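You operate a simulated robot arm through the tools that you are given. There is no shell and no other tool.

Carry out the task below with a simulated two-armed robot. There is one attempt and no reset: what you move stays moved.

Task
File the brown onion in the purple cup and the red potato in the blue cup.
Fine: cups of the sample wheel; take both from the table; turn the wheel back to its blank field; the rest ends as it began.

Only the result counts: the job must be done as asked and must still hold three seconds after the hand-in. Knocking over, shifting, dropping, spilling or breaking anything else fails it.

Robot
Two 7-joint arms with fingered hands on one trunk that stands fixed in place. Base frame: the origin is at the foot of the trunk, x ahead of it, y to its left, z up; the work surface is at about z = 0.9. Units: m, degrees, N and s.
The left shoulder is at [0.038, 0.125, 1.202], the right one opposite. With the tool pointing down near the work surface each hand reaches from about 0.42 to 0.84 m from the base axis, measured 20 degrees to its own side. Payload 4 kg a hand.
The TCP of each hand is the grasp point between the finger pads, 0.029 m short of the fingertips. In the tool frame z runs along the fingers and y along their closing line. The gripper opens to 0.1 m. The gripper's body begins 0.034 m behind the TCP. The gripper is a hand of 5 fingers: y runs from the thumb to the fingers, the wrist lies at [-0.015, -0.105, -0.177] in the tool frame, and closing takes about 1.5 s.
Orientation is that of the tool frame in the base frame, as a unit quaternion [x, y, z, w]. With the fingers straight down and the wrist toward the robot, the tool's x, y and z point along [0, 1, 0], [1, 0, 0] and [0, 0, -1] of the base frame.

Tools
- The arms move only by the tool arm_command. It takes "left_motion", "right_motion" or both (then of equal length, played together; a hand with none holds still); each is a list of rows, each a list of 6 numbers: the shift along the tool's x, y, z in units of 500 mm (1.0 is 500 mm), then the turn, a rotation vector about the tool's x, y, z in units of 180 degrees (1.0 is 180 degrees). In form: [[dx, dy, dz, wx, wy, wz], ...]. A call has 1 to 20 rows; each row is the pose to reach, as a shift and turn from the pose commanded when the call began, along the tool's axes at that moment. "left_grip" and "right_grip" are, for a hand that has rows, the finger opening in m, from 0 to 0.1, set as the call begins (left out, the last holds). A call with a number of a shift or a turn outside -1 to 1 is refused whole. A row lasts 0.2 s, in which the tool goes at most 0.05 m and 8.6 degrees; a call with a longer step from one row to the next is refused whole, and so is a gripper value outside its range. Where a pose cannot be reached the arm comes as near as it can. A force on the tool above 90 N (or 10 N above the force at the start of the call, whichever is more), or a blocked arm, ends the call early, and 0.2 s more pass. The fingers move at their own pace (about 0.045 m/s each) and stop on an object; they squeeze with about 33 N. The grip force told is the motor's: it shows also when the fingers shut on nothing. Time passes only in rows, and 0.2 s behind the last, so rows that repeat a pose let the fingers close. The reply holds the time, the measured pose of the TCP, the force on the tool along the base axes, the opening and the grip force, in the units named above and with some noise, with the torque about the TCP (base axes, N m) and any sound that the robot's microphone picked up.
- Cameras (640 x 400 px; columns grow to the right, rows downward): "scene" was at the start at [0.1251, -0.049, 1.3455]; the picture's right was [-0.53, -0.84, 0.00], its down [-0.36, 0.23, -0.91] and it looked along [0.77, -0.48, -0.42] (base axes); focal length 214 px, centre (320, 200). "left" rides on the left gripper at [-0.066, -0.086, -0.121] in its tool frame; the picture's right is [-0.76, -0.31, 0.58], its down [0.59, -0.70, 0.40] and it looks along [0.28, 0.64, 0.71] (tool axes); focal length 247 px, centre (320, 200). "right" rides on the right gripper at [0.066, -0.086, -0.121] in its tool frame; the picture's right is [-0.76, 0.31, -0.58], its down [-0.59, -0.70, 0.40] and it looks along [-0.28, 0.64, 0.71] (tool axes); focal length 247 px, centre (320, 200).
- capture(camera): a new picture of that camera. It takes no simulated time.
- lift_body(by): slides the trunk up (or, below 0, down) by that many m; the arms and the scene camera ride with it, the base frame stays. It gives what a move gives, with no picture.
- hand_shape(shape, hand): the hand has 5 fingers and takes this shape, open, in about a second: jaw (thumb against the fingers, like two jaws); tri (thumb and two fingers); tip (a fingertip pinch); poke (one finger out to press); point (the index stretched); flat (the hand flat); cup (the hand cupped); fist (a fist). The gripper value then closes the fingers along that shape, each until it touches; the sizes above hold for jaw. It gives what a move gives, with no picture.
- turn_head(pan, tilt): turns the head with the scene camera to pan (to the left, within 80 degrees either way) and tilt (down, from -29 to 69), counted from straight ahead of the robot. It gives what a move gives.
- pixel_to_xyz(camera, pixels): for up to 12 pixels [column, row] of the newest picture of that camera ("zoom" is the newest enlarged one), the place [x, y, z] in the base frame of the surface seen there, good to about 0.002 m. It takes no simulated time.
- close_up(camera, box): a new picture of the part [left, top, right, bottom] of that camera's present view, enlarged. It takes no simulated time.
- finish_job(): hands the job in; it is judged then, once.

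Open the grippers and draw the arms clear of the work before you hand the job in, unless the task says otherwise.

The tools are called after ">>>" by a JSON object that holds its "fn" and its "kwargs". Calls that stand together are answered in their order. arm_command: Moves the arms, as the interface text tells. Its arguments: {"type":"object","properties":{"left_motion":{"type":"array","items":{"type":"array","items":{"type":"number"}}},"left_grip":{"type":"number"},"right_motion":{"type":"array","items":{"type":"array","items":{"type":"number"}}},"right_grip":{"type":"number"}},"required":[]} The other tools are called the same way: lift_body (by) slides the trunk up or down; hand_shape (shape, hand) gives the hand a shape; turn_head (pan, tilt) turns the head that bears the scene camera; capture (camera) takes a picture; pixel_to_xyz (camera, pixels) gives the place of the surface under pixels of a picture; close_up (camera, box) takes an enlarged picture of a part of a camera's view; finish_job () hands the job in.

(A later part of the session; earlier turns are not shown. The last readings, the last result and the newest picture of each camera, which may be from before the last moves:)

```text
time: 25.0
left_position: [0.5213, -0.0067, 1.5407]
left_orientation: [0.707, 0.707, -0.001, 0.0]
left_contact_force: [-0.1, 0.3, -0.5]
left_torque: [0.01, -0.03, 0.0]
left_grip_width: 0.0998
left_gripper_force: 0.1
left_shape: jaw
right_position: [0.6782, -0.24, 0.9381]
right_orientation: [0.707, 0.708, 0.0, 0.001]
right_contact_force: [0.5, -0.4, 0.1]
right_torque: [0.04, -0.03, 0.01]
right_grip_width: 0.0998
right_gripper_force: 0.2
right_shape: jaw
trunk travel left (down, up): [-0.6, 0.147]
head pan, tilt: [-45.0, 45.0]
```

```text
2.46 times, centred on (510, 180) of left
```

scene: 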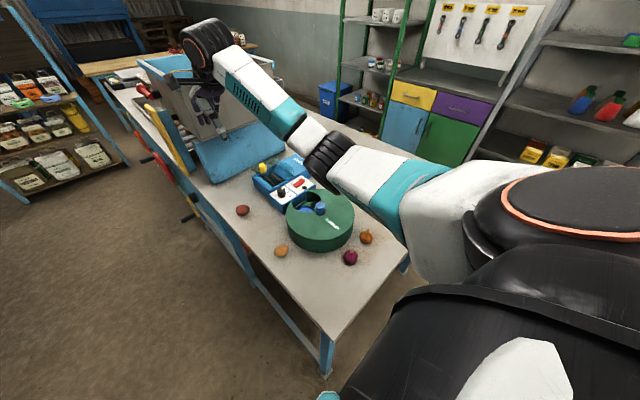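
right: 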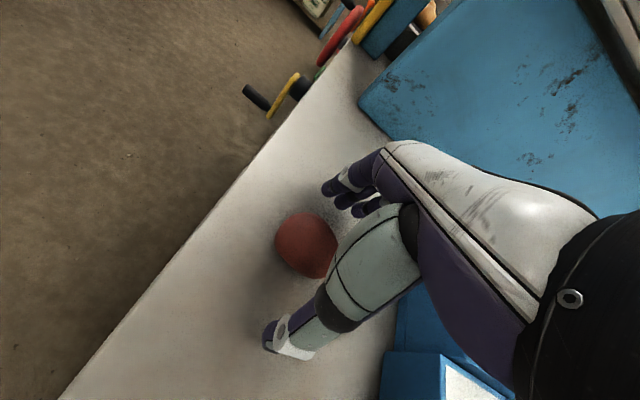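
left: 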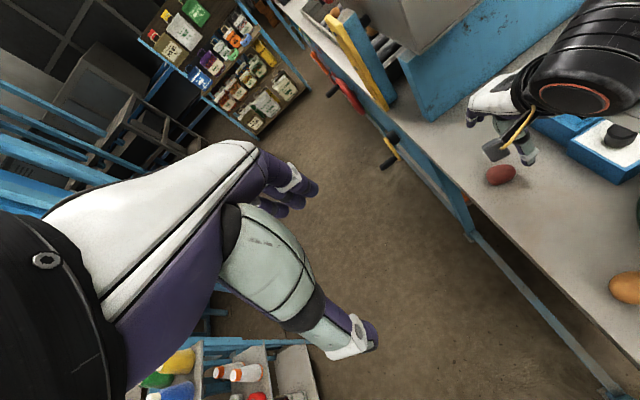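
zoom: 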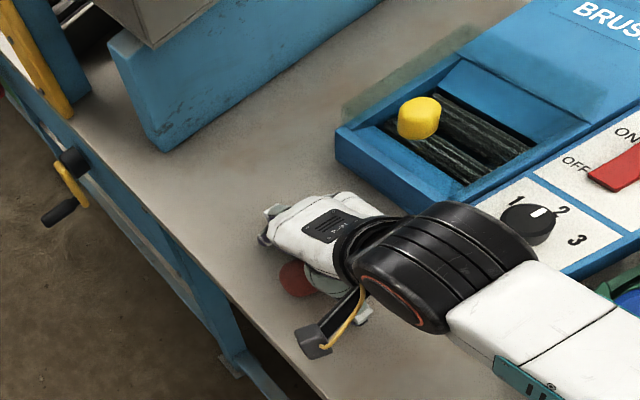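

Potato lies between thumb and fingers. Closing on it.

>>> {"fn": "arm_command", "kwargs": {"right_motion": [[0, 0, 0, 0, 0, 0], [0, 0, 0, 0, 0, 0], [0, 0, 0, 0, 0, 0], [0, 0, 0, 0, 0, 0], [0, 0, 0, 0, 0, 0], [0, 0, 0, 0, 0, 0], [0, 0, 0, 0, 0, 0]], "right_grip": 0.025}}

>>> {"fn": "capture", "kwargs": {"camera": "right"}}

```text
time: 26.6
left_position: [0.5206, -0.0062, 1.5408]
left_orientation: [0.707, 0.707, 0.0, 0.0]
left_contact_force: [0.1, -0.5, -0.1]
left_torque: [-0.02, -0.03, 0.01]
left_grip_width: 0.0998
left_gripper_force: 0.1
left_shape: jaw
right_position: [0.6778, -0.2399, 0.9381]
right_orientation: [0.707, 0.707, 0.0, -0.001]
right_contact_force: [0.4, 0.0, 0.1]
right_torque: [-0.05, -0.05, 0.0]
right_grip_width: 0.029
right_gripper_force: 33.1
right_shape: jaw
trunk travel left (down, up): [-0.6, 0.147]
head pan, tilt: [-45.0, 45.0]
```

```text
taken
```

right: 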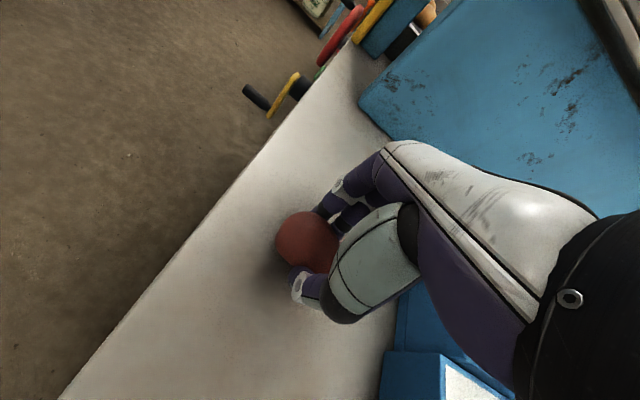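

Gripped at 0.029 with 33 N. Lifting slowly to test the grip.

>>> {"fn": "arm_command", "kwargs": {"right_motion": [[0, 0, -0.02, 0, 0, 0], [0, 0, -0.05, 0, 0, 0], [0, 0, -0.09, 0, 0, 0], [0, 0, -0.13, 0, 0, 0], [0, 0, -0.17, 0, 0, 0], [0, 0, -0.17, 0, 0, 0]]}}

>>> {"fn": "capture", "kwargs": {"camera": "right"}}

>>> {"fn": "close_up", "kwargs": {"camera": "left", "box": [380, 100, 640, 260]}}

```text
time: 28.0
left_position: [0.5205, -0.0067, 1.5413]
left_orientation: [0.707, 0.708, 0.0, 0.0]
left_contact_force: [0.0, 0.5, 0.7]
left_torque: [0.02, -0.01, 0.01]
left_grip_width: 0.1
left_gripper_force: 0.0
left_shape: jaw
right_position: [0.68, -0.2391, 1.0232]
right_orientation: [0.707, 0.707, 0.0, -0.001]
right_contact_force: [0.0, 0.1, -0.6]
right_torque: [0.0, -0.02, -0.02]
right_grip_width: 0.0293
right_gripper_force: 33.8
right_shape: jaw
trunk travel left (down, up): [-0.6, 0.147]
head pan, tilt: [-45.0, 45.0]
```

```text
taken
```

right: 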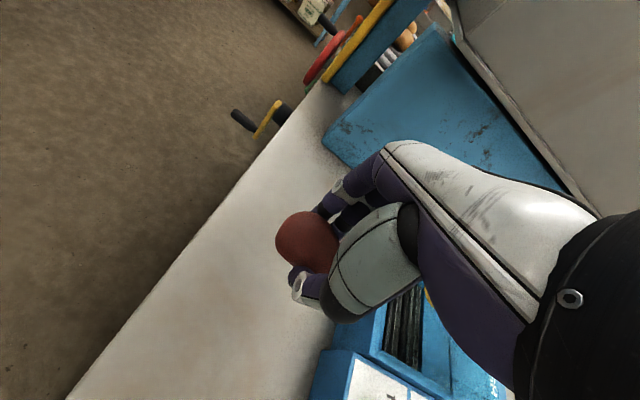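

```text
2.46 times, centred on (510, 180) of left
```

zoom: 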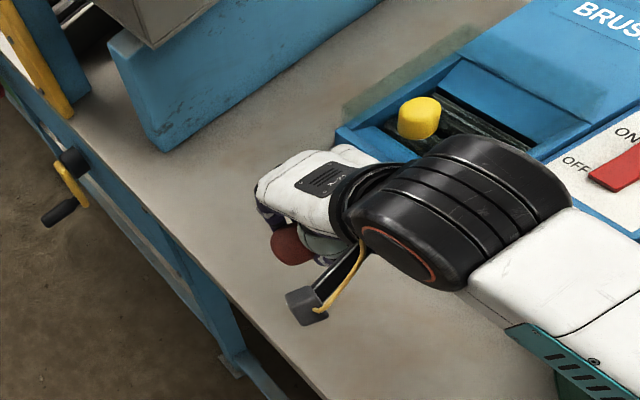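

The potato is held. I'll raise it further and move above the blue cup (≈(0.503,-0.401)), turning 45° clockwise so the thumb passes clear of the knob.

>>> {"fn": "arm_command", "kwargs": {"right_motion": [[0, 0, -0.08, 0, 0, 0], [0, 0, -0.16, 0, 0, 0], [0, 0, -0.2, 0, 0, 0.0], [-0.05, -0.054, -0.2, 0, 0, 0.04], [-0.1, -0.108, -0.2, 0, 0, 0.08], [-0.15, -0.162, -0.2, 0, 0, 0.12], [-0.2, -0.216, -0.2, 0, 0, 0.16], [-0.25, -0.27, -0.2, 0, 0, 0.2], [-0.3, -0.324, -0.2, 0, 0, 0.24], [-0.324, -0.354, -0.2, 0, 0, 0.25], [-0.324, -0.354, -0.2, 0, 0, 0.25]]}}

>>> {"fn": "capture", "kwargs": {"camera": "right"}}

>>> {"fn": "close_up", "kwargs": {"camera": "scene", "box": [220, 120, 400, 260]}}

```text
time: 30.4
left_position: [0.5211, -0.0066, 1.5403]
left_orientation: [0.707, 0.707, 0.0, 0.0]
left_contact_force: [-0.1, -0.4, 0.1]
left_torque: [0.01, -0.03, 0.0]
left_grip_width: 0.0998
left_gripper_force: 0.1
left_shape: jaw
right_position: [0.4987, -0.4017, 1.1244]
right_orientation: [0.924, 0.381, 0.0, 0.0]
right_contact_force: [0.2, 1.0, -0.3]
right_torque: [0.01, 0.01, -0.01]
right_grip_width: 0.0291
right_gripper_force: 32.9
right_shape: jaw
trunk travel left (down, up): [-0.6, 0.147]
head pan, tilt: [-45.0, 45.0]
```

```text
taken
```

right: 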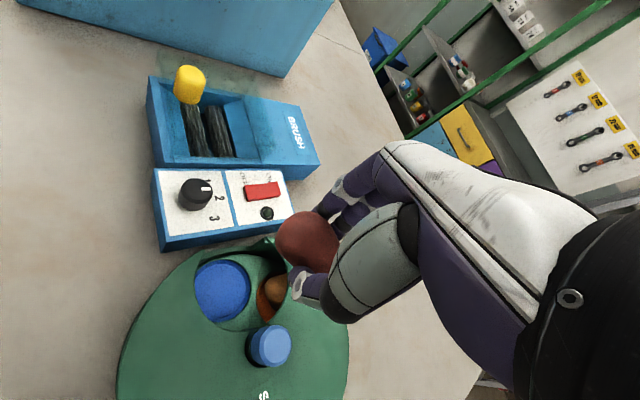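

```text
2.86 times, centred on (310, 190) of scene
```

zoom: 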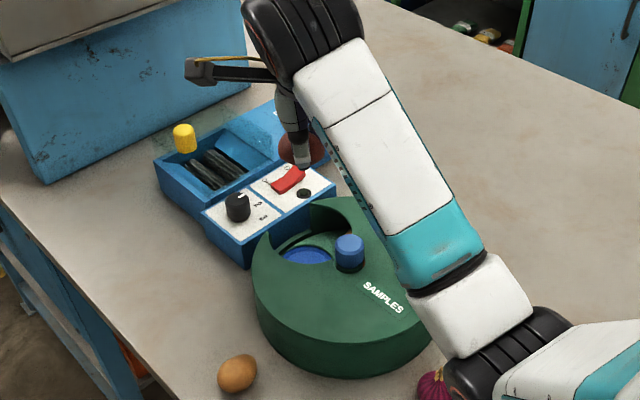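

Good view of the cup and opening in the right camera. I'll measure the opening edges, dish and elbow height.

>>> {"fn": "close_up", "kwargs": {"camera": "right", "box": [140, 220, 320, 370]}}

>>> {"fn": "pixel_to_xyz", "kwargs": {"camera": "right", "pixels": [[222, 290], [197, 290], [248, 288], [222, 264], [222, 319], [190, 275], [195, 300], [210, 322], [235, 330], [272, 242], [262, 240], [195, 262]]}}

>>> {"fn": "pixel_to_xyz", "kwargs": {"camera": "scene", "pixels": [[380, 235], [365, 225], [385, 250], [350, 200]]}}

```text
2.67 times, centred on (230, 295) of right
```

zoom: 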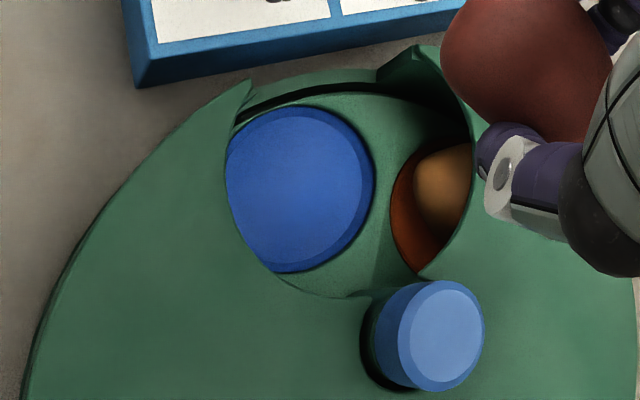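

```text
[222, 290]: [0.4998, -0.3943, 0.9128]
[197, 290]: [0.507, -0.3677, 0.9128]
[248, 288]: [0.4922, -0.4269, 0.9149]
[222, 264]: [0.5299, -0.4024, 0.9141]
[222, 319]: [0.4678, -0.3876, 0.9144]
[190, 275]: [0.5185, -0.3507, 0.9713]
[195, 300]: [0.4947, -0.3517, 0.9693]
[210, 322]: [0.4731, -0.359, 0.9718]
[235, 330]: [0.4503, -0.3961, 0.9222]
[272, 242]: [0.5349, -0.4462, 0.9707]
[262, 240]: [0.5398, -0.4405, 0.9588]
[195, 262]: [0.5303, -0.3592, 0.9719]
```

```text
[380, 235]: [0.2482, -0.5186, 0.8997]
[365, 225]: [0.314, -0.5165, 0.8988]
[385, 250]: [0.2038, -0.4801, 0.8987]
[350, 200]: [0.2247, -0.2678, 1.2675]
```

Opening spans y −0.353…−0.455 and the dish centre is (0.500,-0.3955). Lowering to z≈0.985 first, then looking.

>>> {"fn": "arm_command", "kwargs": {"right_motion": [[0.0, -0.004, 0.07, 0, 0, 0], [0.001, -0.007, 0.14, 0, 0, 0], [0.001, -0.007, 0.2, 0, 0, 0], [0.001, -0.007, 0.25, 0, 0, 0], [0.001, -0.007, 0.277, 0, 0, 0], [0.001, -0.007, 0.277, 0, 0, 0]]}}

>>> {"fn": "capture", "kwargs": {"camera": "right"}}

>>> {"fn": "close_up", "kwargs": {"camera": "scene", "box": [240, 140, 380, 250]}}

>>> {"fn": "capture", "kwargs": {"camera": "left"}}

```text
time: 31.8
left_position: [0.5202, -0.0067, 1.5403]
left_orientation: [0.707, 0.707, 0.0, 0.0]
left_contact_force: [0.3, 0.4, -0.7]
left_torque: [0.0, 0.03, -0.01]
left_grip_width: 0.0996
left_gripper_force: 0.1
left_shape: jaw
right_position: [0.4974, -0.3988, 0.9849]
right_orientation: [0.924, 0.383, 0.0, -0.001]
right_contact_force: [0.2, -0.4, 0.1]
right_torque: [0.03, -0.01, 0.01]
right_grip_width: 0.0289
right_gripper_force: 32.8
right_shape: jaw
trunk travel left (down, up): [-0.6, 0.147]
head pan, tilt: [-45.0, 45.0]
```

```text
taken
```

right: 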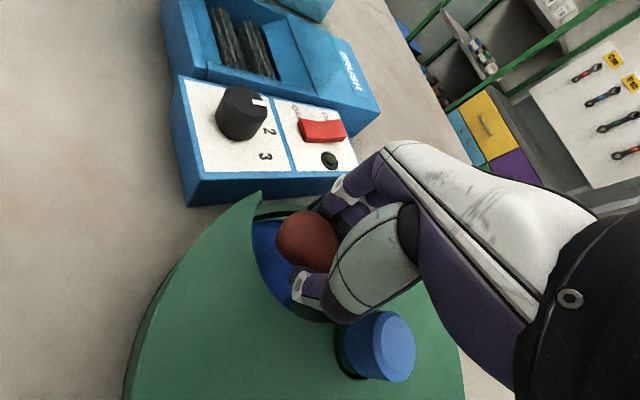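

```text
3.64 times, centred on (310, 195) of scene
```

zoom: 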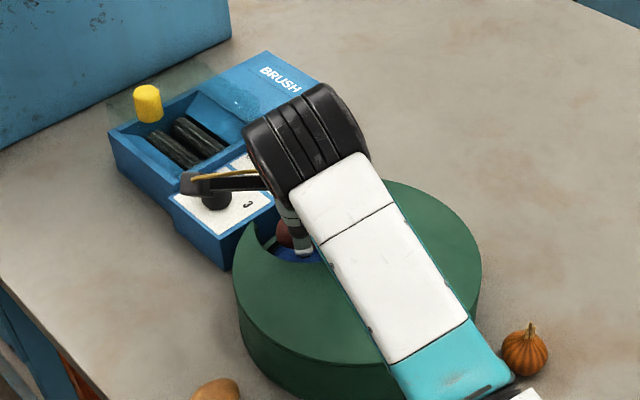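

```text
taken
```

left: 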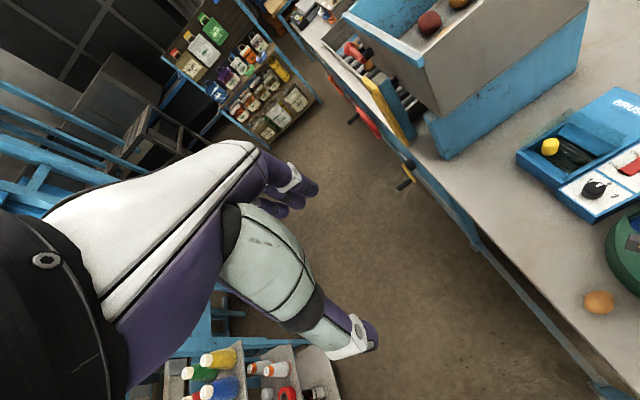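

The potato is over the blue dish, thumb inside the opening. Lowering the last 27 mm gently.

>>> {"fn": "arm_command", "kwargs": {"right_motion": [[0, 0, 0.015, 0, 0, 0], [0, 0, 0.03, 0, 0, 0], [0, 0, 0.044, 0, 0, 0], [0, 0, 0.054, 0, 0, 0], [0, 0, 0.054, 0, 0, 0]]}}

>>> {"fn": "capture", "kwargs": {"camera": "right"}}

>>> {"fn": "close_up", "kwargs": {"camera": "scene", "box": [240, 140, 380, 250]}}

```text
time: 33.0
left_position: [0.5214, -0.0069, 1.5419]
left_orientation: [0.707, 0.707, 0.0, 0.0]
left_contact_force: [0.2, 0.4, -0.1]
left_torque: [0.02, 0.0, -0.02]
left_grip_width: 0.0998
left_gripper_force: 0.1
left_shape: jaw
right_position: [0.4983, -0.4012, 0.9586]
right_orientation: [0.924, 0.383, 0.0, 0.001]
right_contact_force: [4.8, -5.2, 4.2]
right_torque: [0.2, 0.21, 0.01]
right_grip_width: 0.0285
right_gripper_force: 33.2
right_shape: jaw
trunk travel left (down, up): [-0.6, 0.147]
head pan, tilt: [-45.0, 45.0]
```

```text
taken
```

right: 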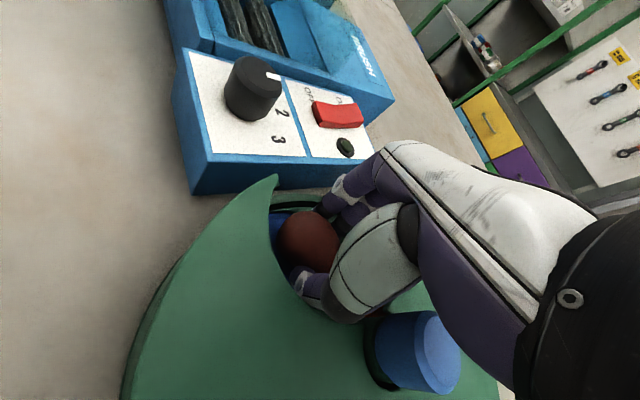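

```text
3.64 times, centred on (310, 195) of scene
```

zoom: 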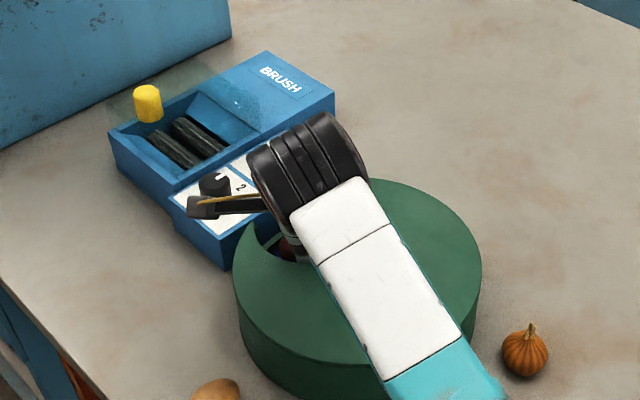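

A side force (~7 N toward tool +y, +z 4) says the thumb is leaning on the cover's edge. I'll raise 4 mm and shift 7 mm along tool +y.

>>> {"fn": "arm_command", "kwargs": {"right_motion": [[0, 0.004, -0.008, 0, 0, 0], [0, 0.01, -0.008, 0, 0, 0], [0, 0.014, -0.004, 0, 0, 0], [0, 0.014, 0, 0, 0, 0], [0, 0.014, 0, 0, 0, 0]]}}

>>> {"fn": "close_up", "kwargs": {"camera": "right", "box": [220, 140, 420, 340]}}

```text
time: 34.2
left_position: [0.5213, -0.0057, 1.5406]
left_orientation: [0.707, 0.707, 0.002, 0.001]
left_contact_force: [-0.2, 0.8, 0.0]
left_torque: [0.01, 0.01, -0.01]
left_grip_width: 0.0997
left_gripper_force: 0.0
left_shape: jaw
right_position: [0.5021, -0.4035, 0.9583]
right_orientation: [0.924, 0.383, -0.001, 0.0]
right_contact_force: [-1.1, 4.4, 1.6]
right_torque: [-0.17, -0.03, -0.04]
right_grip_width: 0.0286
right_gripper_force: 33.1
right_shape: jaw
trunk travel left (down, up): [-0.6, 0.147]
head pan, tilt: [-45.0, 45.0]
```

```text
2.00 times, centred on (320, 240) of right
```

zoom: 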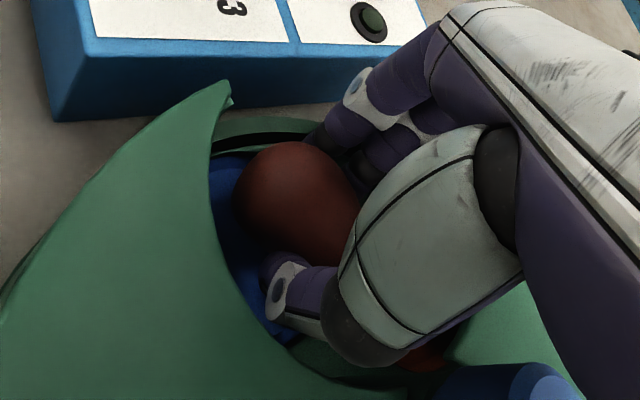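

Now the force is +y 4.4 N, so the fingers touch something on the −y side (possibly the edge or the orange-cup sample). I'll bring the left hand's camera in for a side view before releasing.

>>> {"fn": "arm_command", "kwargs": {"left_motion": [[-0.014, -0.018, 0.058, 0, 0, 0.042], [-0.027, -0.036, 0.116, 0, 0, 0.084], [-0.041, -0.055, 0.175, 0, 0, 0.125], [-0.055, -0.073, 0.233, 0, 0, 0.167], [-0.068, -0.091, 0.291, 0, 0, 0.209], [-0.082, -0.109, 0.349, 0, 0, 0.251], [-0.095, -0.127, 0.407, 0, 0, 0.293], [-0.109, -0.145, 0.465, 0, 0, 0.335], [-0.123, -0.164, 0.524, 0, 0, 0.376], [-0.136, -0.182, 0.582, 0, 0, 0.418], [-0.15, -0.2, 0.64, 0, 0, 0.46], [-0.15, -0.2, 0.64, 0, 0, 0.46]]}}

>>> {"fn": "capture", "kwargs": {"camera": "left"}}

```text
time: 36.8
left_position: [0.4201, -0.0808, 1.2222]
left_orientation: [0.998, 0.062, 0.0, 0.0]
left_contact_force: [-0.1, -0.3, -0.2]
left_torque: [0.0, 0.02, 0.01]
left_grip_width: 0.0998
left_gripper_force: 0.0
left_shape: jaw
right_position: [0.5028, -0.404, 0.9589]
right_orientation: [0.924, 0.382, 0.0, 0.0]
right_contact_force: [-0.4, 4.8, 1.2]
right_torque: [-0.19, -0.06, 0.01]
right_grip_width: 0.0282
right_gripper_force: 33.5
right_shape: jaw
trunk travel left (down, up): [-0.6, 0.147]
head pan, tilt: [-45.0, 45.0]
```

```text
taken
```

left: 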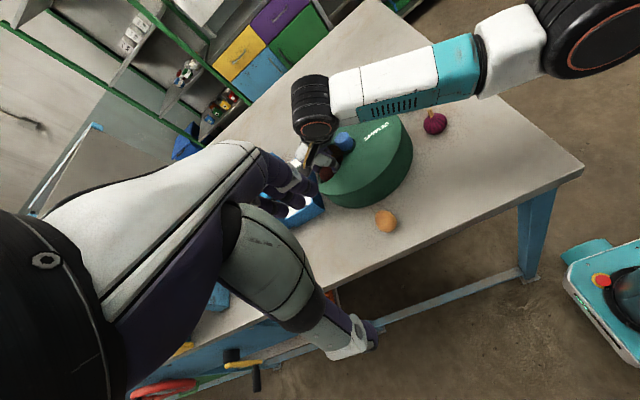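

>>> {"fn": "close_up", "kwargs": {"camera": "left", "box": [260, 100, 420, 220]}}

```text
3.33 times, centred on (340, 160) of left
```

zoom: 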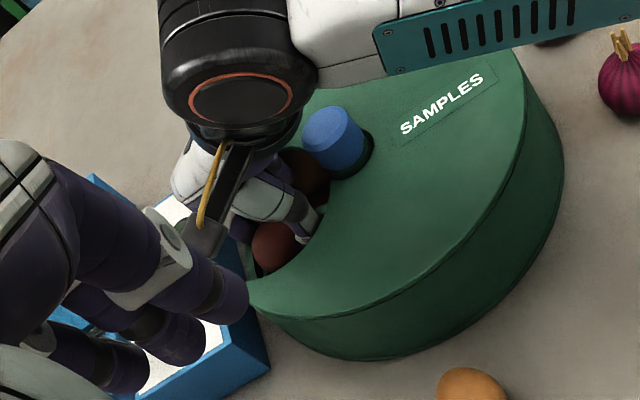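

The forces/torques fit the finger backs touching the cover's −y edge (earlier it was the thumb on the +y edge): the hand just fits. I'll recentre 2.5 mm back and open only slightly so the potato drops the few mm into the dish.

>>> {"fn": "arm_command", "kwargs": {"right_motion": [[0, -0.005, 0, 0, 0, 0], [0, -0.005, 0, 0, 0, 0]]}}

```text
time: 37.4
left_position: [0.4204, -0.0799, 1.2225]
left_orientation: [0.998, 0.063, 0.001, 0.0]
left_contact_force: [-0.7, -0.5, -0.5]
left_torque: [0.01, 0.02, 0.05]
left_grip_width: 0.0996
left_gripper_force: 0.0
left_shape: jaw
right_position: [0.501, -0.4018, 0.9576]
right_orientation: [0.924, 0.382, 0.0, 0.0]
right_contact_force: [-0.1, 1.2, -0.5]
right_torque: [0.01, -0.01, 0.04]
right_grip_width: 0.0282
right_gripper_force: 33.0
right_shape: jaw
trunk travel left (down, up): [-0.6, 0.147]
head pan, tilt: [-45.0, 45.0]
```

The hand is free of contact now (≈1 N). Lower 3 mm, then open slightly to 0.038.

>>> {"fn": "arm_command", "kwargs": {"right_motion": [[0, 0, 0.003, 0, 0, 0], [0, 0, 0.006, 0, 0, 0], [0, 0, 0.006, 0, 0, 0]]}}

>>> {"fn": "arm_command", "kwargs": {"right_motion": [[0, 0, 0, 0, 0, 0], [0, 0, 0, 0, 0, 0]], "right_grip": 0.038}}

>>> {"fn": "close_up", "kwargs": {"camera": "right", "box": [220, 140, 420, 340]}}

```text
time: 38.2
left_position: [0.4194, -0.0816, 1.2222]
left_orientation: [0.998, 0.063, 0.0, 0.0]
left_contact_force: [-0.1, 0.7, -0.1]
left_torque: [0.0, -0.03, 0.01]
left_grip_width: 0.1
left_gripper_force: 0.0
left_shape: jaw
right_position: [0.5002, -0.4015, 0.9545]
right_orientation: [0.924, 0.383, 0.0, 0.0]
right_contact_force: [0.4, 0.5, 0.7]
right_torque: [0.03, 0.01, 0.02]
right_grip_width: 0.0282
right_gripper_force: 32.7
right_shape: jaw
trunk travel left (down, up): [-0.6, 0.147]
head pan, tilt: [-45.0, 45.0]
```

```text
time: 38.8
left_position: [0.4205, -0.0791, 1.2237]
left_orientation: [0.998, 0.063, 0.0, 0.0]
left_contact_force: [-0.1, 0.2, -0.2]
left_torque: [0.03, 0.01, -0.03]
left_grip_width: 0.0999
left_gripper_force: 0.1
left_shape: jaw
right_position: [0.5013, -0.4005, 0.9561]
right_orientation: [0.924, 0.383, -0.001, -0.001]
right_contact_force: [-3.4, 8.3, -0.8]
right_torque: [-0.14, 0.02, -0.32]
right_grip_width: 0.0335
right_gripper_force: 0.1
right_shape: jaw
trunk travel left (down, up): [-0.6, 0.147]
head pan, tilt: [-45.0, 45.0]
```

```text
2.00 times, centred on (320, 240) of right
```

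zoom: 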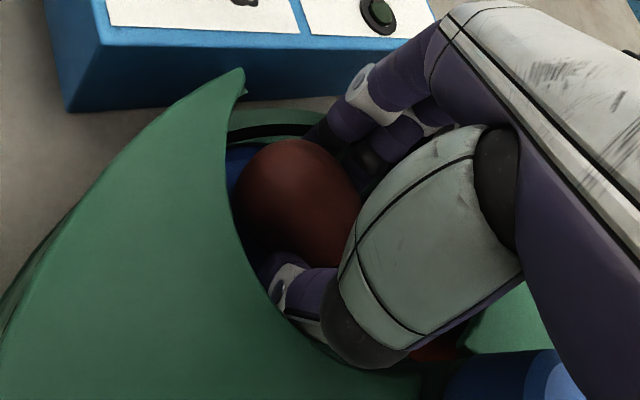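

Opened to 0.0335 before the fingers reached the cover edge. I'll rise slowly 12 mm with a 2 mm shift back and see whether the potato stays.

>>> {"fn": "arm_command", "kwargs": {"right_motion": [[0, -0.004, -0.006, 0, 0, 0], [0, -0.004, -0.014, 0, 0, 0], [0, -0.004, -0.024, 0, 0, 0], [0, -0.004, -0.024, 0, 0, 0]], "right_grip": 0.038}}

>>> {"fn": "close_up", "kwargs": {"camera": "right", "box": [220, 140, 420, 340]}}

```text
time: 39.8
left_position: [0.4219, -0.0799, 1.2228]
left_orientation: [0.998, 0.063, 0.001, 0.0]
left_contact_force: [-0.3, -0.1, 0.0]
left_torque: [0.01, 0.02, -0.01]
left_grip_width: 0.1001
left_gripper_force: 0.0
left_shape: jaw
right_position: [0.5004, -0.3997, 0.9662]
right_orientation: [0.924, 0.382, -0.001, 0.001]
right_contact_force: [0.9, 1.2, 0.0]
right_torque: [0.01, 0.03, 0.03]
right_grip_width: 0.0373
right_gripper_force: 0.1
right_shape: jaw
trunk travel left (down, up): [-0.6, 0.147]
head pan, tilt: [-45.0, 45.0]
```

```text
2.00 times, centred on (320, 240) of right
```

zoom: 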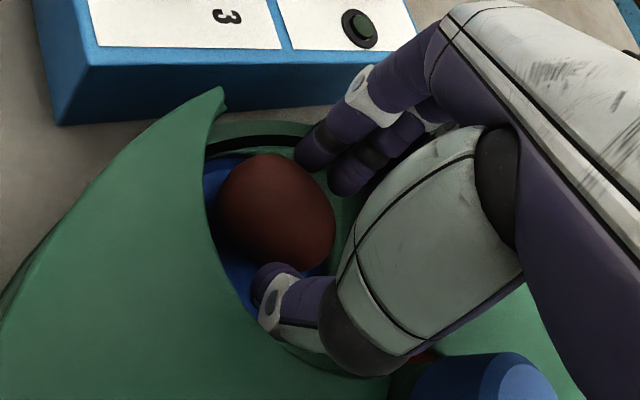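

The potato is released and lies on the blue dish. I'll lift straight out.

>>> {"fn": "arm_command", "kwargs": {"right_motion": [[0, 0, -0.02, 0, 0, 0], [0, 0, -0.05, 0, 0, 0], [0, 0, -0.1, 0, 0, 0], [0, 0, -0.17, 0, 0, 0], [0, 0, -0.25, 0, 0, 0], [0, 0, -0.25, 0, 0, 0]]}}

>>> {"fn": "capture", "kwargs": {"camera": "right"}}

>>> {"fn": "close_up", "kwargs": {"camera": "left", "box": [260, 100, 420, 220]}}

```text
time: 41.2
left_position: [0.4193, -0.0811, 1.2225]
left_orientation: [0.998, 0.062, 0.0, 0.0]
left_contact_force: [-1.1, -0.6, 0.0]
left_torque: [-0.01, 0.0, 0.01]
left_grip_width: 0.0999
left_gripper_force: 0.2
left_shape: jaw
right_position: [0.4986, -0.4009, 1.0927]
right_orientation: [0.924, 0.383, 0.001, 0.0]
right_contact_force: [0.3, -0.5, 0.3]
right_torque: [-0.01, -0.01, -0.01]
right_grip_width: 0.0377
right_gripper_force: 0.1
right_shape: jaw
trunk travel left (down, up): [-0.6, 0.147]
head pan, tilt: [-45.0, 45.0]
```

```text
taken
```

right: 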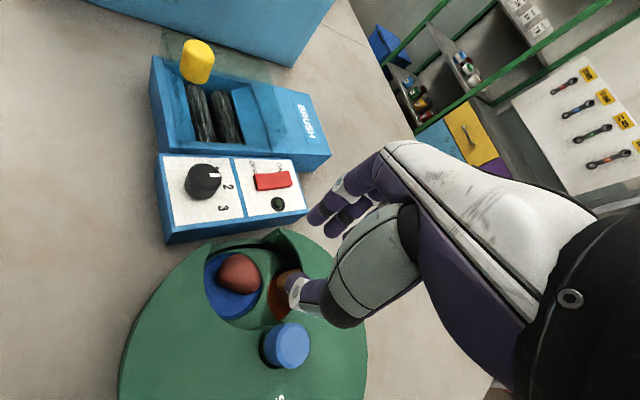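

```text
3.33 times, centred on (340, 160) of left
```

zoom: 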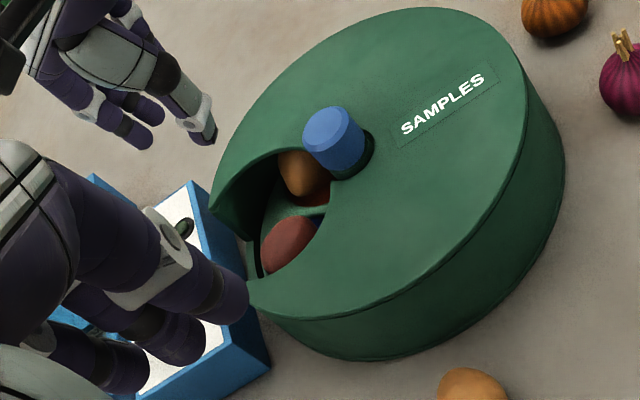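

The potato sits in the blue dish. Next I return above the knob at the original orientation with fingers open.

>>> {"fn": "arm_command", "kwargs": {"right_motion": [[-0.017, -0.015, 0, 0, 0, -0.042], [-0.034, -0.031, 0, 0, 0, -0.084], [-0.051, -0.046, 0, 0, 0, -0.126], [-0.068, -0.061, 0, 0, 0, -0.168], [-0.085, -0.077, 0, 0, 0, -0.21], [-0.102, -0.092, 0, 0, 0, -0.25], [-0.102, -0.092, 0.06, 0, 0, -0.25], [-0.102, -0.092, 0.12, 0, 0, -0.25], [-0.102, -0.092, 0.169, 0, 0, -0.25], [-0.102, -0.092, 0.169, 0, 0, -0.25]], "right_grip": 0.09}}

>>> {"fn": "capture", "kwargs": {"camera": "right"}}

>>> {"fn": "close_up", "kwargs": {"camera": "left", "box": [260, 100, 420, 220]}}

```text
time: 43.4
left_position: [0.4206, -0.0812, 1.2224]
left_orientation: [0.998, 0.062, 0.0, -0.001]
left_contact_force: [0.3, -0.4, -0.2]
left_torque: [0.0, -0.01, -0.06]
left_grip_width: 0.0998
left_gripper_force: 0.0
left_shape: jaw
right_position: [0.4302, -0.4048, 1.0091]
right_orientation: [0.707, 0.707, 0.0, 0.0]
right_contact_force: [-0.5, 0.1, 0.0]
right_torque: [-0.02, -0.01, -0.01]
right_grip_width: 0.0897
right_gripper_force: 0.1
right_shape: jaw
trunk travel left (down, up): [-0.6, 0.147]
head pan, tilt: [-45.0, 45.0]
```

```text
taken
```

right: 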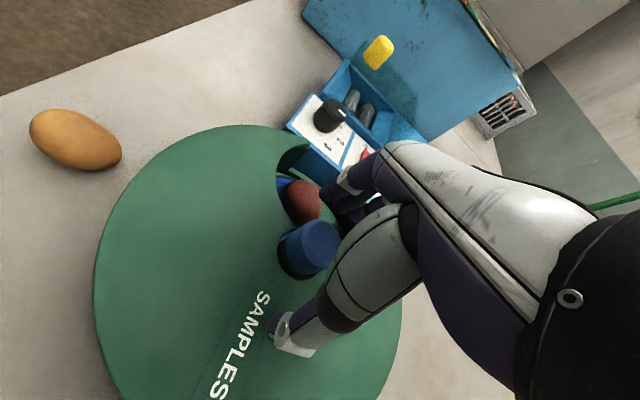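

```text
3.33 times, centred on (340, 160) of left
```

zoom: 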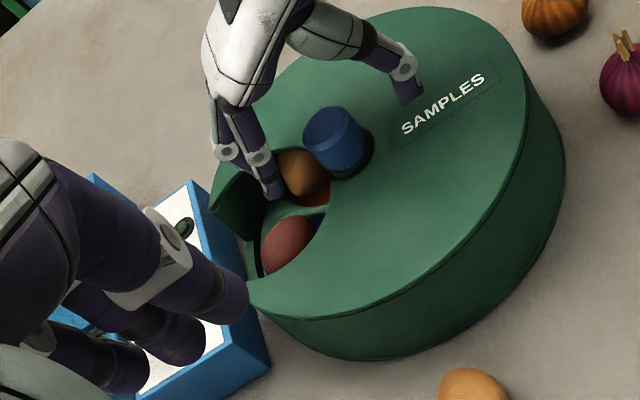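

Hand straddles the knob. Closing the grip.

>>> {"fn": "arm_command", "kwargs": {"right_motion": [[0, 0, 0, 0, 0, 0], [0, 0, 0, 0, 0, 0], [0, 0, 0, 0, 0, 0], [0, 0, 0, 0, 0, 0], [0, 0, 0, 0, 0, 0], [0, 0, 0, 0, 0, 0]], "right_grip": 0.015}}

>>> {"fn": "arm_command", "kwargs": {"right_motion": [[0, 0, 0, 0, 0, 0.04], [0, 0, 0, 0, 0, 0.08], [0, 0, 0, 0, 0, 0.12], [0, 0, 0, 0, 0, 0.16], [0, 0, 0, 0, 0, 0.2], [0, 0, 0, 0, 0, 0.24], [0, 0, 0, 0, 0, 0.24]]}}

>>> {"fn": "close_up", "kwargs": {"camera": "left", "box": [260, 100, 420, 220]}}

>>> {"fn": "capture", "kwargs": {"camera": "right"}}

```text
time: 44.8
left_position: [0.4209, -0.0806, 1.2224]
left_orientation: [0.998, 0.063, 0.0, 0.0]
left_contact_force: [0.2, 0.1, -0.1]
left_torque: [-0.04, -0.03, 0.0]
left_grip_width: 0.0995
left_gripper_force: 0.1
left_shape: jaw
right_position: [0.4294, -0.405, 1.0084]
right_orientation: [0.707, 0.707, 0.0, 0.001]
right_contact_force: [-2.4, 0.6, -1.1]
right_torque: [0.03, -0.01, 0.0]
right_grip_width: 0.0261
right_gripper_force: 33.7
right_shape: jaw
trunk travel left (down, up): [-0.6, 0.147]
head pan, tilt: [-45.0, 45.0]
```

```text
time: 46.4
left_position: [0.4211, -0.0796, 1.2212]
left_orientation: [0.998, 0.063, -0.001, 0.001]
left_contact_force: [0.9, -0.7, 0.1]
left_torque: [0.0, 0.02, -0.01]
left_grip_width: 0.1001
left_gripper_force: 0.0
left_shape: jaw
right_position: [0.4329, -0.4027, 1.0092]
right_orientation: [0.917, 0.398, 0.001, 0.0]
right_contact_force: [4.8, 12.9, -3.1]
right_torque: [0.33, -0.27, 0.27]
right_grip_width: 0.0246
right_gripper_force: 33.6
right_shape: jaw
trunk travel left (down, up): [-0.6, 0.147]
head pan, tilt: [-45.0, 45.0]
```

```text
3.33 times, centred on (340, 160) of left
```

zoom: 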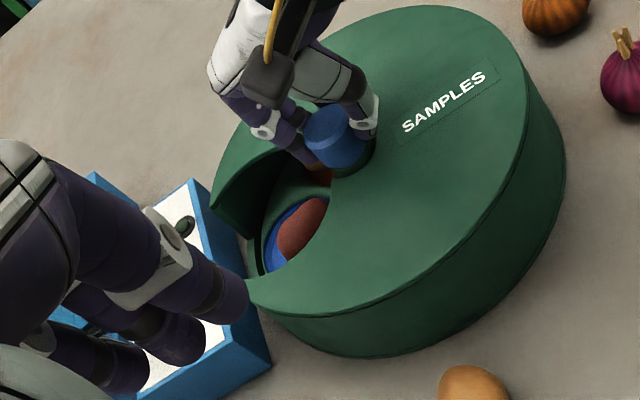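

```text
taken
```

right: 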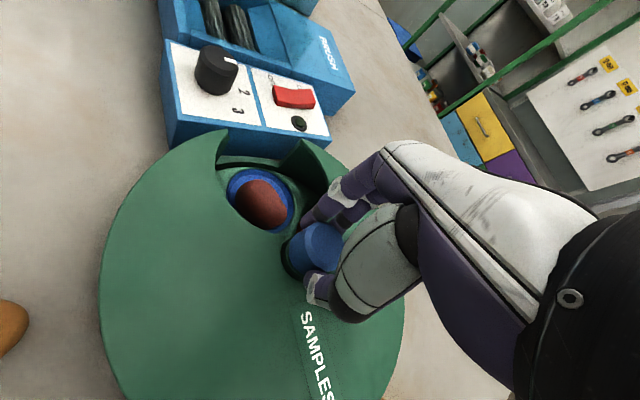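

The hand turned 43° but the wheel only ~10°, with 13 N side force: something is resisting. I'll look closely before continuing.

>>> {"fn": "close_up", "kwargs": {"camera": "right", "box": [200, 130, 400, 330]}}

>>> {"fn": "close_up", "kwargs": {"camera": "left", "box": [300, 110, 380, 190]}}

>>> {"fn": "capture", "kwargs": {"camera": "scene"}}

```text
2.00 times, centred on (300, 230) of right
```

zoom: 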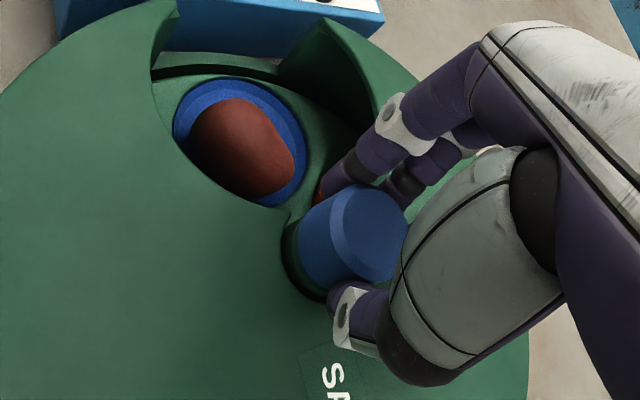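

```text
5.00 times, centred on (340, 150) of left
```

zoom: 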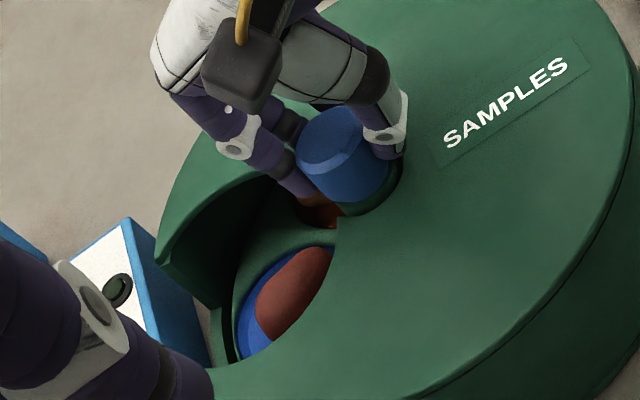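

```text
taken
```

scene: 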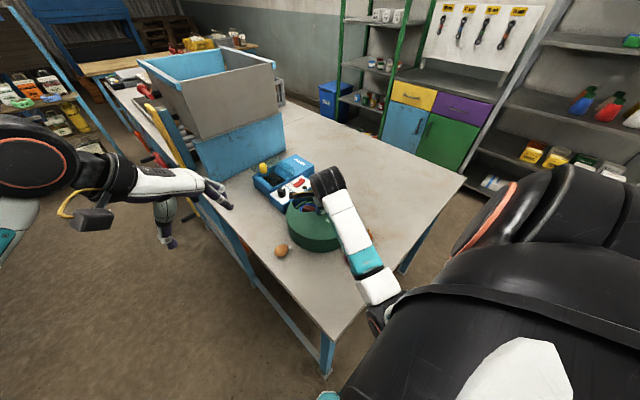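

A fingertip dips into the opening beside the knob. I'll measure its height and the orange cup's potato.

>>> {"fn": "pixel_to_xyz", "kwargs": {"camera": "left", "pixels": [[341, 146], [343, 152], [344, 153], [338, 144], [338, 168]]}}

>>> {"fn": "pixel_to_xyz", "kwargs": {"camera": "right", "pixels": [[365, 222], [362, 226], [375, 215], [320, 210], [330, 202], [322, 220], [290, 207]]}}

```text
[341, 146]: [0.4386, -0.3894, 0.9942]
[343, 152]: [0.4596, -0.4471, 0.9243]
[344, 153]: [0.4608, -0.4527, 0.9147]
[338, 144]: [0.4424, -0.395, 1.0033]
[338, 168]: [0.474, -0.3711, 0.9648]
```

```text
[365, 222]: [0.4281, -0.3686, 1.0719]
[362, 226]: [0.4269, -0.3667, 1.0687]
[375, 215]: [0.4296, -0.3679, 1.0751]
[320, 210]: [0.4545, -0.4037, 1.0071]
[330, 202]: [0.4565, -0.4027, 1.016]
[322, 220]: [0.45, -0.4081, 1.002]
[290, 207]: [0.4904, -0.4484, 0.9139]
```

The finger tip seems to catch the opening's inner edge. I'll release, rise, turn back and regrip about 9 mm higher on the knob.

>>> {"fn": "arm_command", "kwargs": {"right_motion": [[0, 0, 0, 0, 0, 0], [0, 0, 0, 0, 0, 0], [0, 0, -0.03, 0, 0, 0], [0, 0, -0.08, 0, 0, 0], [0, 0, -0.08, 0, 0, -0.04], [0, 0, -0.08, 0, 0, -0.08], [0, 0, -0.08, 0, 0, -0.12], [0, 0, -0.08, 0, 0, -0.16], [0, 0, -0.08, 0, 0, -0.2], [0, 0, -0.08, 0, 0, -0.24], [0, 0, -0.08, 0, 0, -0.24]], "right_grip": 0.08}}

>>> {"fn": "close_up", "kwargs": {"camera": "left", "box": [260, 100, 420, 220]}}

>>> {"fn": "close_up", "kwargs": {"camera": "right", "box": [200, 130, 400, 330]}}

```text
time: 48.8
left_position: [0.421, -0.0797, 1.2227]
left_orientation: [0.998, 0.063, 0.0, 0.0]
left_contact_force: [-0.3, -0.8, 0.1]
left_torque: [0.02, 0.0, -0.05]
left_grip_width: 0.0998
left_gripper_force: 0.2
left_shape: jaw
right_position: [0.4304, -0.4043, 1.0484]
right_orientation: [0.706, 0.708, 0.0, 0.0]
right_contact_force: [-0.6, 0.3, 0.3]
right_torque: [0.02, -0.01, 0.0]
right_grip_width: 0.0795
right_gripper_force: 0.0
right_shape: jaw
trunk travel left (down, up): [-0.6, 0.147]
head pan, tilt: [-45.0, 45.0]
```

```text
3.33 times, centred on (340, 160) of left
```

zoom: 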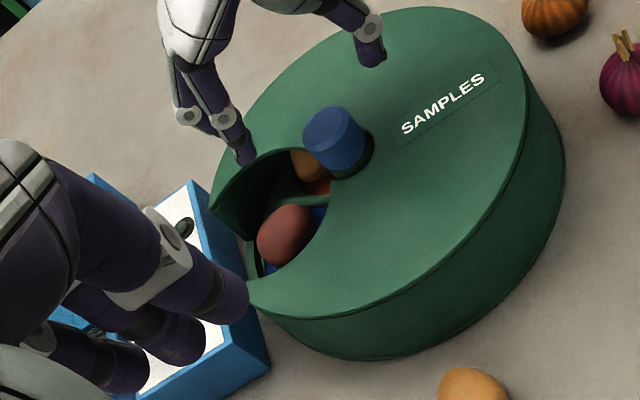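

```text
2.00 times, centred on (300, 230) of right
```

zoom: 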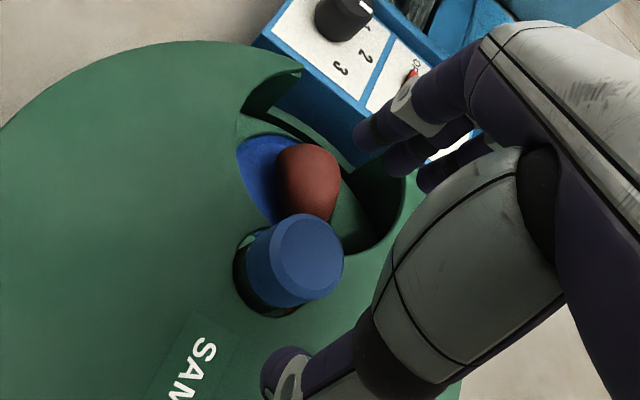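

The orange-cup potato is visible again next to the edge. I'll query the heights of both potatoes to see whether one could be jamming under the cover.

>>> {"fn": "pixel_to_xyz", "kwargs": {"camera": "left", "pixels": [[336, 149], [334, 147], [337, 153], [346, 170], [341, 166], [350, 172], [346, 178], [336, 181], [343, 163]]}}

>>> {"fn": "pixel_to_xyz", "kwargs": {"camera": "right", "pixels": [[354, 215], [354, 204], [365, 222], [346, 230], [330, 215], [320, 212], [335, 235], [340, 205]]}}

>>> {"fn": "close_up", "kwargs": {"camera": "left", "box": [310, 120, 370, 180]}}

```text
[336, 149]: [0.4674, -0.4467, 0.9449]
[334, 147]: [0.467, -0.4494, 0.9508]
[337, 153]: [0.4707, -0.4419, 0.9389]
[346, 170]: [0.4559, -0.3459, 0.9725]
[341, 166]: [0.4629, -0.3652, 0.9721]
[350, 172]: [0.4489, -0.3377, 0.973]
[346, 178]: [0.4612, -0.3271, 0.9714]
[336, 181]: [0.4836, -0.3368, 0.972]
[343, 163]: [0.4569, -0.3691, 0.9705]
```

```text
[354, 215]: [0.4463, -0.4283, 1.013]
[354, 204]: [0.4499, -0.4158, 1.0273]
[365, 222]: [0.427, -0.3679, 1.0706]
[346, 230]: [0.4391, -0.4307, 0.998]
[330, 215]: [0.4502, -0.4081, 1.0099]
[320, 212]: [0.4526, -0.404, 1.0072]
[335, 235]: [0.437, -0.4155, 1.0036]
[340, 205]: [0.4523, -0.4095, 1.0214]
```

```text
6.67 times, centred on (340, 150) of left
```

zoom: 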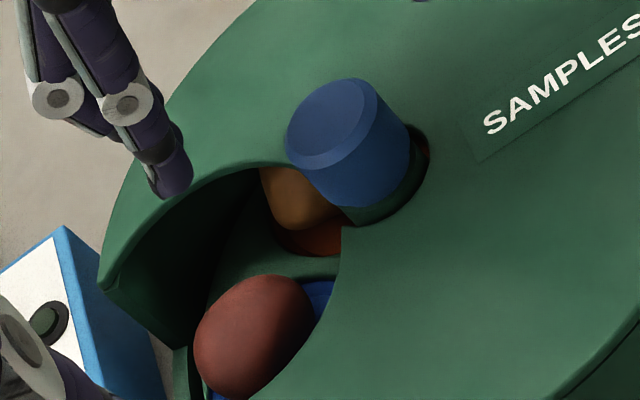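

I'll take fresh pictures and measure the red potato's position in its dish.

>>> {"fn": "capture", "kwargs": {"camera": "right"}}

>>> {"fn": "pixel_to_xyz", "kwargs": {"camera": "zoom", "pixels": [[255, 335], [255, 290], [210, 340], [300, 310], [240, 380], [320, 295], [300, 195], [270, 180], [310, 240], [300, 265], [427, 150], [240, 245]]}}

>>> {"fn": "pixel_to_xyz", "kwargs": {"camera": "right", "pixels": [[307, 220], [295, 215], [318, 220], [307, 205], [308, 235], [280, 215], [275, 222], [325, 235], [285, 200], [335, 215]]}}

```text
taken
```

right: 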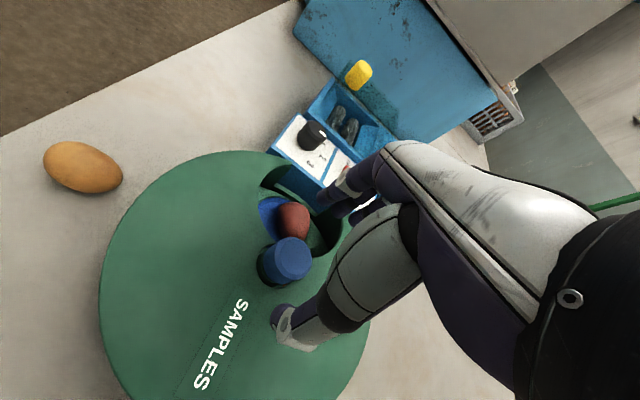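

```text
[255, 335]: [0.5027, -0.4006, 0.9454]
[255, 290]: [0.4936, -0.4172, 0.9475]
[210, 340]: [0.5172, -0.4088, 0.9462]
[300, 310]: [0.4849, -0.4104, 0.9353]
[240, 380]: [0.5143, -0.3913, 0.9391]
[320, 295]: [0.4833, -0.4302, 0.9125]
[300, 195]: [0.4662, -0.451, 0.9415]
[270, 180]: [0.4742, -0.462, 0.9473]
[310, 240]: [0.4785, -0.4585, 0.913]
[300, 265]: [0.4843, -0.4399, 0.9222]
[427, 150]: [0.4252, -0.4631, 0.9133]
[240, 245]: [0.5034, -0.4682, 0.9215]
```

```text
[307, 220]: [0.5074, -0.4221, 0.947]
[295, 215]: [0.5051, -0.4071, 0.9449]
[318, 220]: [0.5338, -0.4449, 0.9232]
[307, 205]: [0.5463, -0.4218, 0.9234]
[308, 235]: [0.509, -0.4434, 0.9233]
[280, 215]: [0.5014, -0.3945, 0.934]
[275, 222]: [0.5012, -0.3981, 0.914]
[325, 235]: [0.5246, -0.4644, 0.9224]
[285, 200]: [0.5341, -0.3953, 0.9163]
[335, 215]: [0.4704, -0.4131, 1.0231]
```

The red potato lies within the dish (centre offset ~7 mm, top z≈0.948). I'll regrip the knob higher (TCP z≈1.017) and try again in a smaller step.

>>> {"fn": "arm_command", "kwargs": {"right_motion": [[0.001, 0.003, 0.03, 0, 0, 0], [0.001, 0.003, 0.062, 0, 0, 0], [0.001, 0.003, 0.062, 0, 0, 0]]}}

>>> {"fn": "arm_command", "kwargs": {"right_motion": [[0, 0, 0, 0, 0, 0], [0, 0, 0, 0, 0, 0], [0, 0, 0, 0, 0, 0], [0, 0, 0, 0, 0, 0], [0, 0, 0, 0, 0, 0], [0, 0, 0, 0, 0, 0]], "right_grip": 0.015}}

>>> {"fn": "close_up", "kwargs": {"camera": "left", "box": [300, 110, 380, 190]}}

>>> {"fn": "close_up", "kwargs": {"camera": "right", "box": [200, 130, 400, 330]}}

```text
time: 49.6
left_position: [0.4202, -0.0802, 1.2223]
left_orientation: [0.998, 0.062, 0.0, 0.0]
left_contact_force: [-0.4, -0.3, -0.1]
left_torque: [0.01, -0.01, 0.01]
left_grip_width: 0.0998
left_gripper_force: 0.0
left_shape: jaw
right_position: [0.4334, -0.4037, 1.0164]
right_orientation: [0.707, 0.707, 0.0, 0.0]
right_contact_force: [0.0, 0.8, 0.4]
right_torque: [0.03, 0.01, 0.01]
right_grip_width: 0.0795
right_gripper_force: 0.0
right_shape: jaw
trunk travel left (down, up): [-0.6, 0.147]
head pan, tilt: [-45.0, 45.0]
```

```text
time: 51.0
left_position: [0.4195, -0.0811, 1.2227]
left_orientation: [0.998, 0.063, 0.0, 0.0]
left_contact_force: [-0.7, 0.1, 0.9]
left_torque: [-0.01, 0.0, 0.03]
left_grip_width: 0.1
left_gripper_force: 0.0
left_shape: jaw
right_position: [0.4317, -0.4039, 1.0173]
right_orientation: [0.707, 0.707, 0.001, 0.0]
right_contact_force: [-6.1, 1.6, -0.6]
right_torque: [0.04, 0.06, 0.01]
right_grip_width: 0.0254
right_gripper_force: 32.6
right_shape: jaw
trunk travel left (down, up): [-0.6, 0.147]
head pan, tilt: [-45.0, 45.0]
```

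```text
5.00 times, centred on (340, 150) of left
```

zoom: 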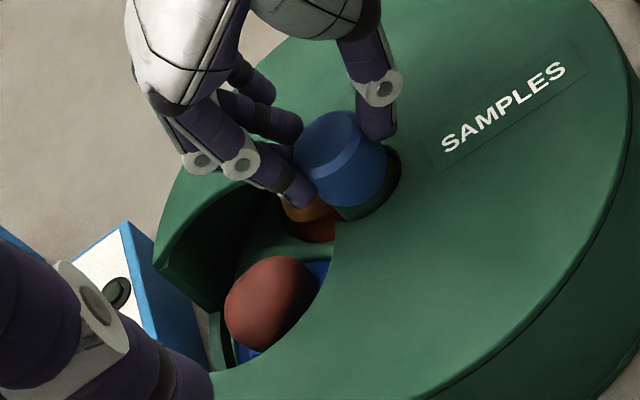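

```text
2.00 times, centred on (300, 230) of right
```

zoom: 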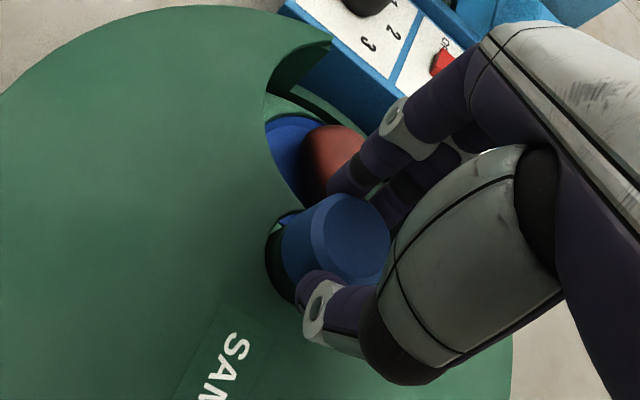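

Gripped at 0.0254. Turning about 29° clockwise and checking the response.

>>> {"fn": "arm_command", "kwargs": {"right_motion": [[0, 0, 0, 0, 0, 0.03], [0, 0, 0, 0, 0, 0.06], [0, 0, 0, 0, 0, 0.09], [0, 0, 0, 0, 0, 0.12], [0, 0, 0, 0, 0, 0.15], [0, 0, 0, 0, 0, 0.15]]}}

>>> {"fn": "close_up", "kwargs": {"camera": "left", "box": [300, 110, 380, 190]}}

>>> {"fn": "close_up", "kwargs": {"camera": "right", "box": [200, 130, 400, 330]}}

```text
time: 52.4
left_position: [0.4205, -0.0791, 1.223]
left_orientation: [0.998, 0.063, -0.001, 0.001]
left_contact_force: [-0.3, -0.7, -0.3]
left_torque: [-0.02, -0.02, -0.01]
left_grip_width: 0.0994
left_gripper_force: 0.0
left_shape: jaw
right_position: [0.4343, -0.401, 1.0162]
right_orientation: [0.852, 0.524, 0.0, -0.001]
right_contact_force: [1.7, 13.8, -5.9]
right_torque: [0.29, -0.26, 0.31]
right_grip_width: 0.0243
right_gripper_force: 33.2
right_shape: jaw
trunk travel left (down, up): [-0.6, 0.147]
head pan, tilt: [-45.0, 45.0]
```

```text
5.00 times, centred on (340, 150) of left
```

zoom: 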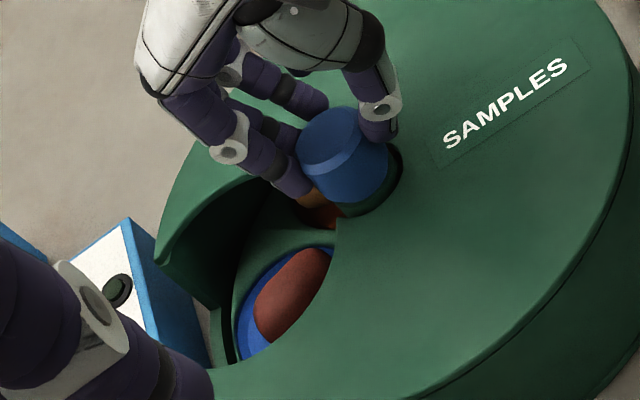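

```text
2.00 times, centred on (300, 230) of right
```

zoom: 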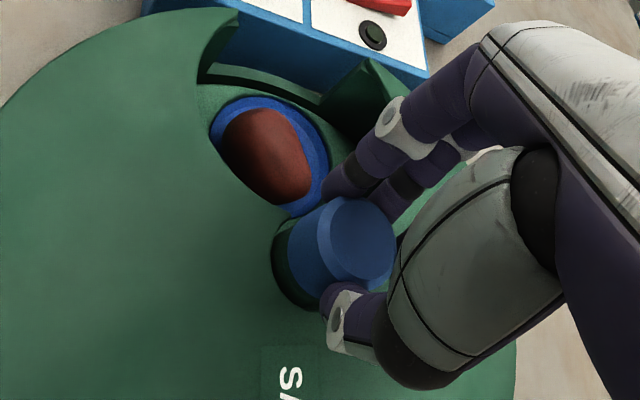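

I need the wheel angle; I'll measure the dish and potato in the right view.

>>> {"fn": "pixel_to_xyz", "kwargs": {"camera": "zoom", "pixels": [[268, 150], [230, 130], [215, 130], [320, 160], [265, 102], [300, 200], [290, 120], [325, 130], [210, 180], [350, 90], [225, 80], [370, 130]]}}

>>> {"fn": "capture", "kwargs": {"camera": "right"}}

```text
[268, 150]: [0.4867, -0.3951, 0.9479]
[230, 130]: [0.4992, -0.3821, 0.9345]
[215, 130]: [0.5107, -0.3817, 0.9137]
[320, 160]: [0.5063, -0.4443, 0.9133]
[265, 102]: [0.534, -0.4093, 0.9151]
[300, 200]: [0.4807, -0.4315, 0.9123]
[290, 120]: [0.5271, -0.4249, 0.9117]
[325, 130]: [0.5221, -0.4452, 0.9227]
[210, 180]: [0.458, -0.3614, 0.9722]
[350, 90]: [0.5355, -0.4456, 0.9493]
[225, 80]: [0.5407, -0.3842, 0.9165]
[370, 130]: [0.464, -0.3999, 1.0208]
```

```text
taken
```

right: 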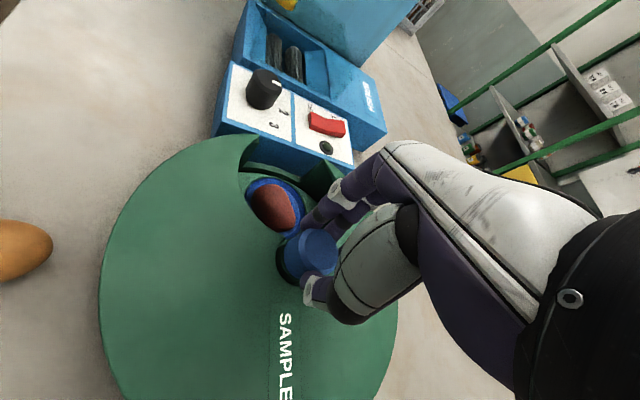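

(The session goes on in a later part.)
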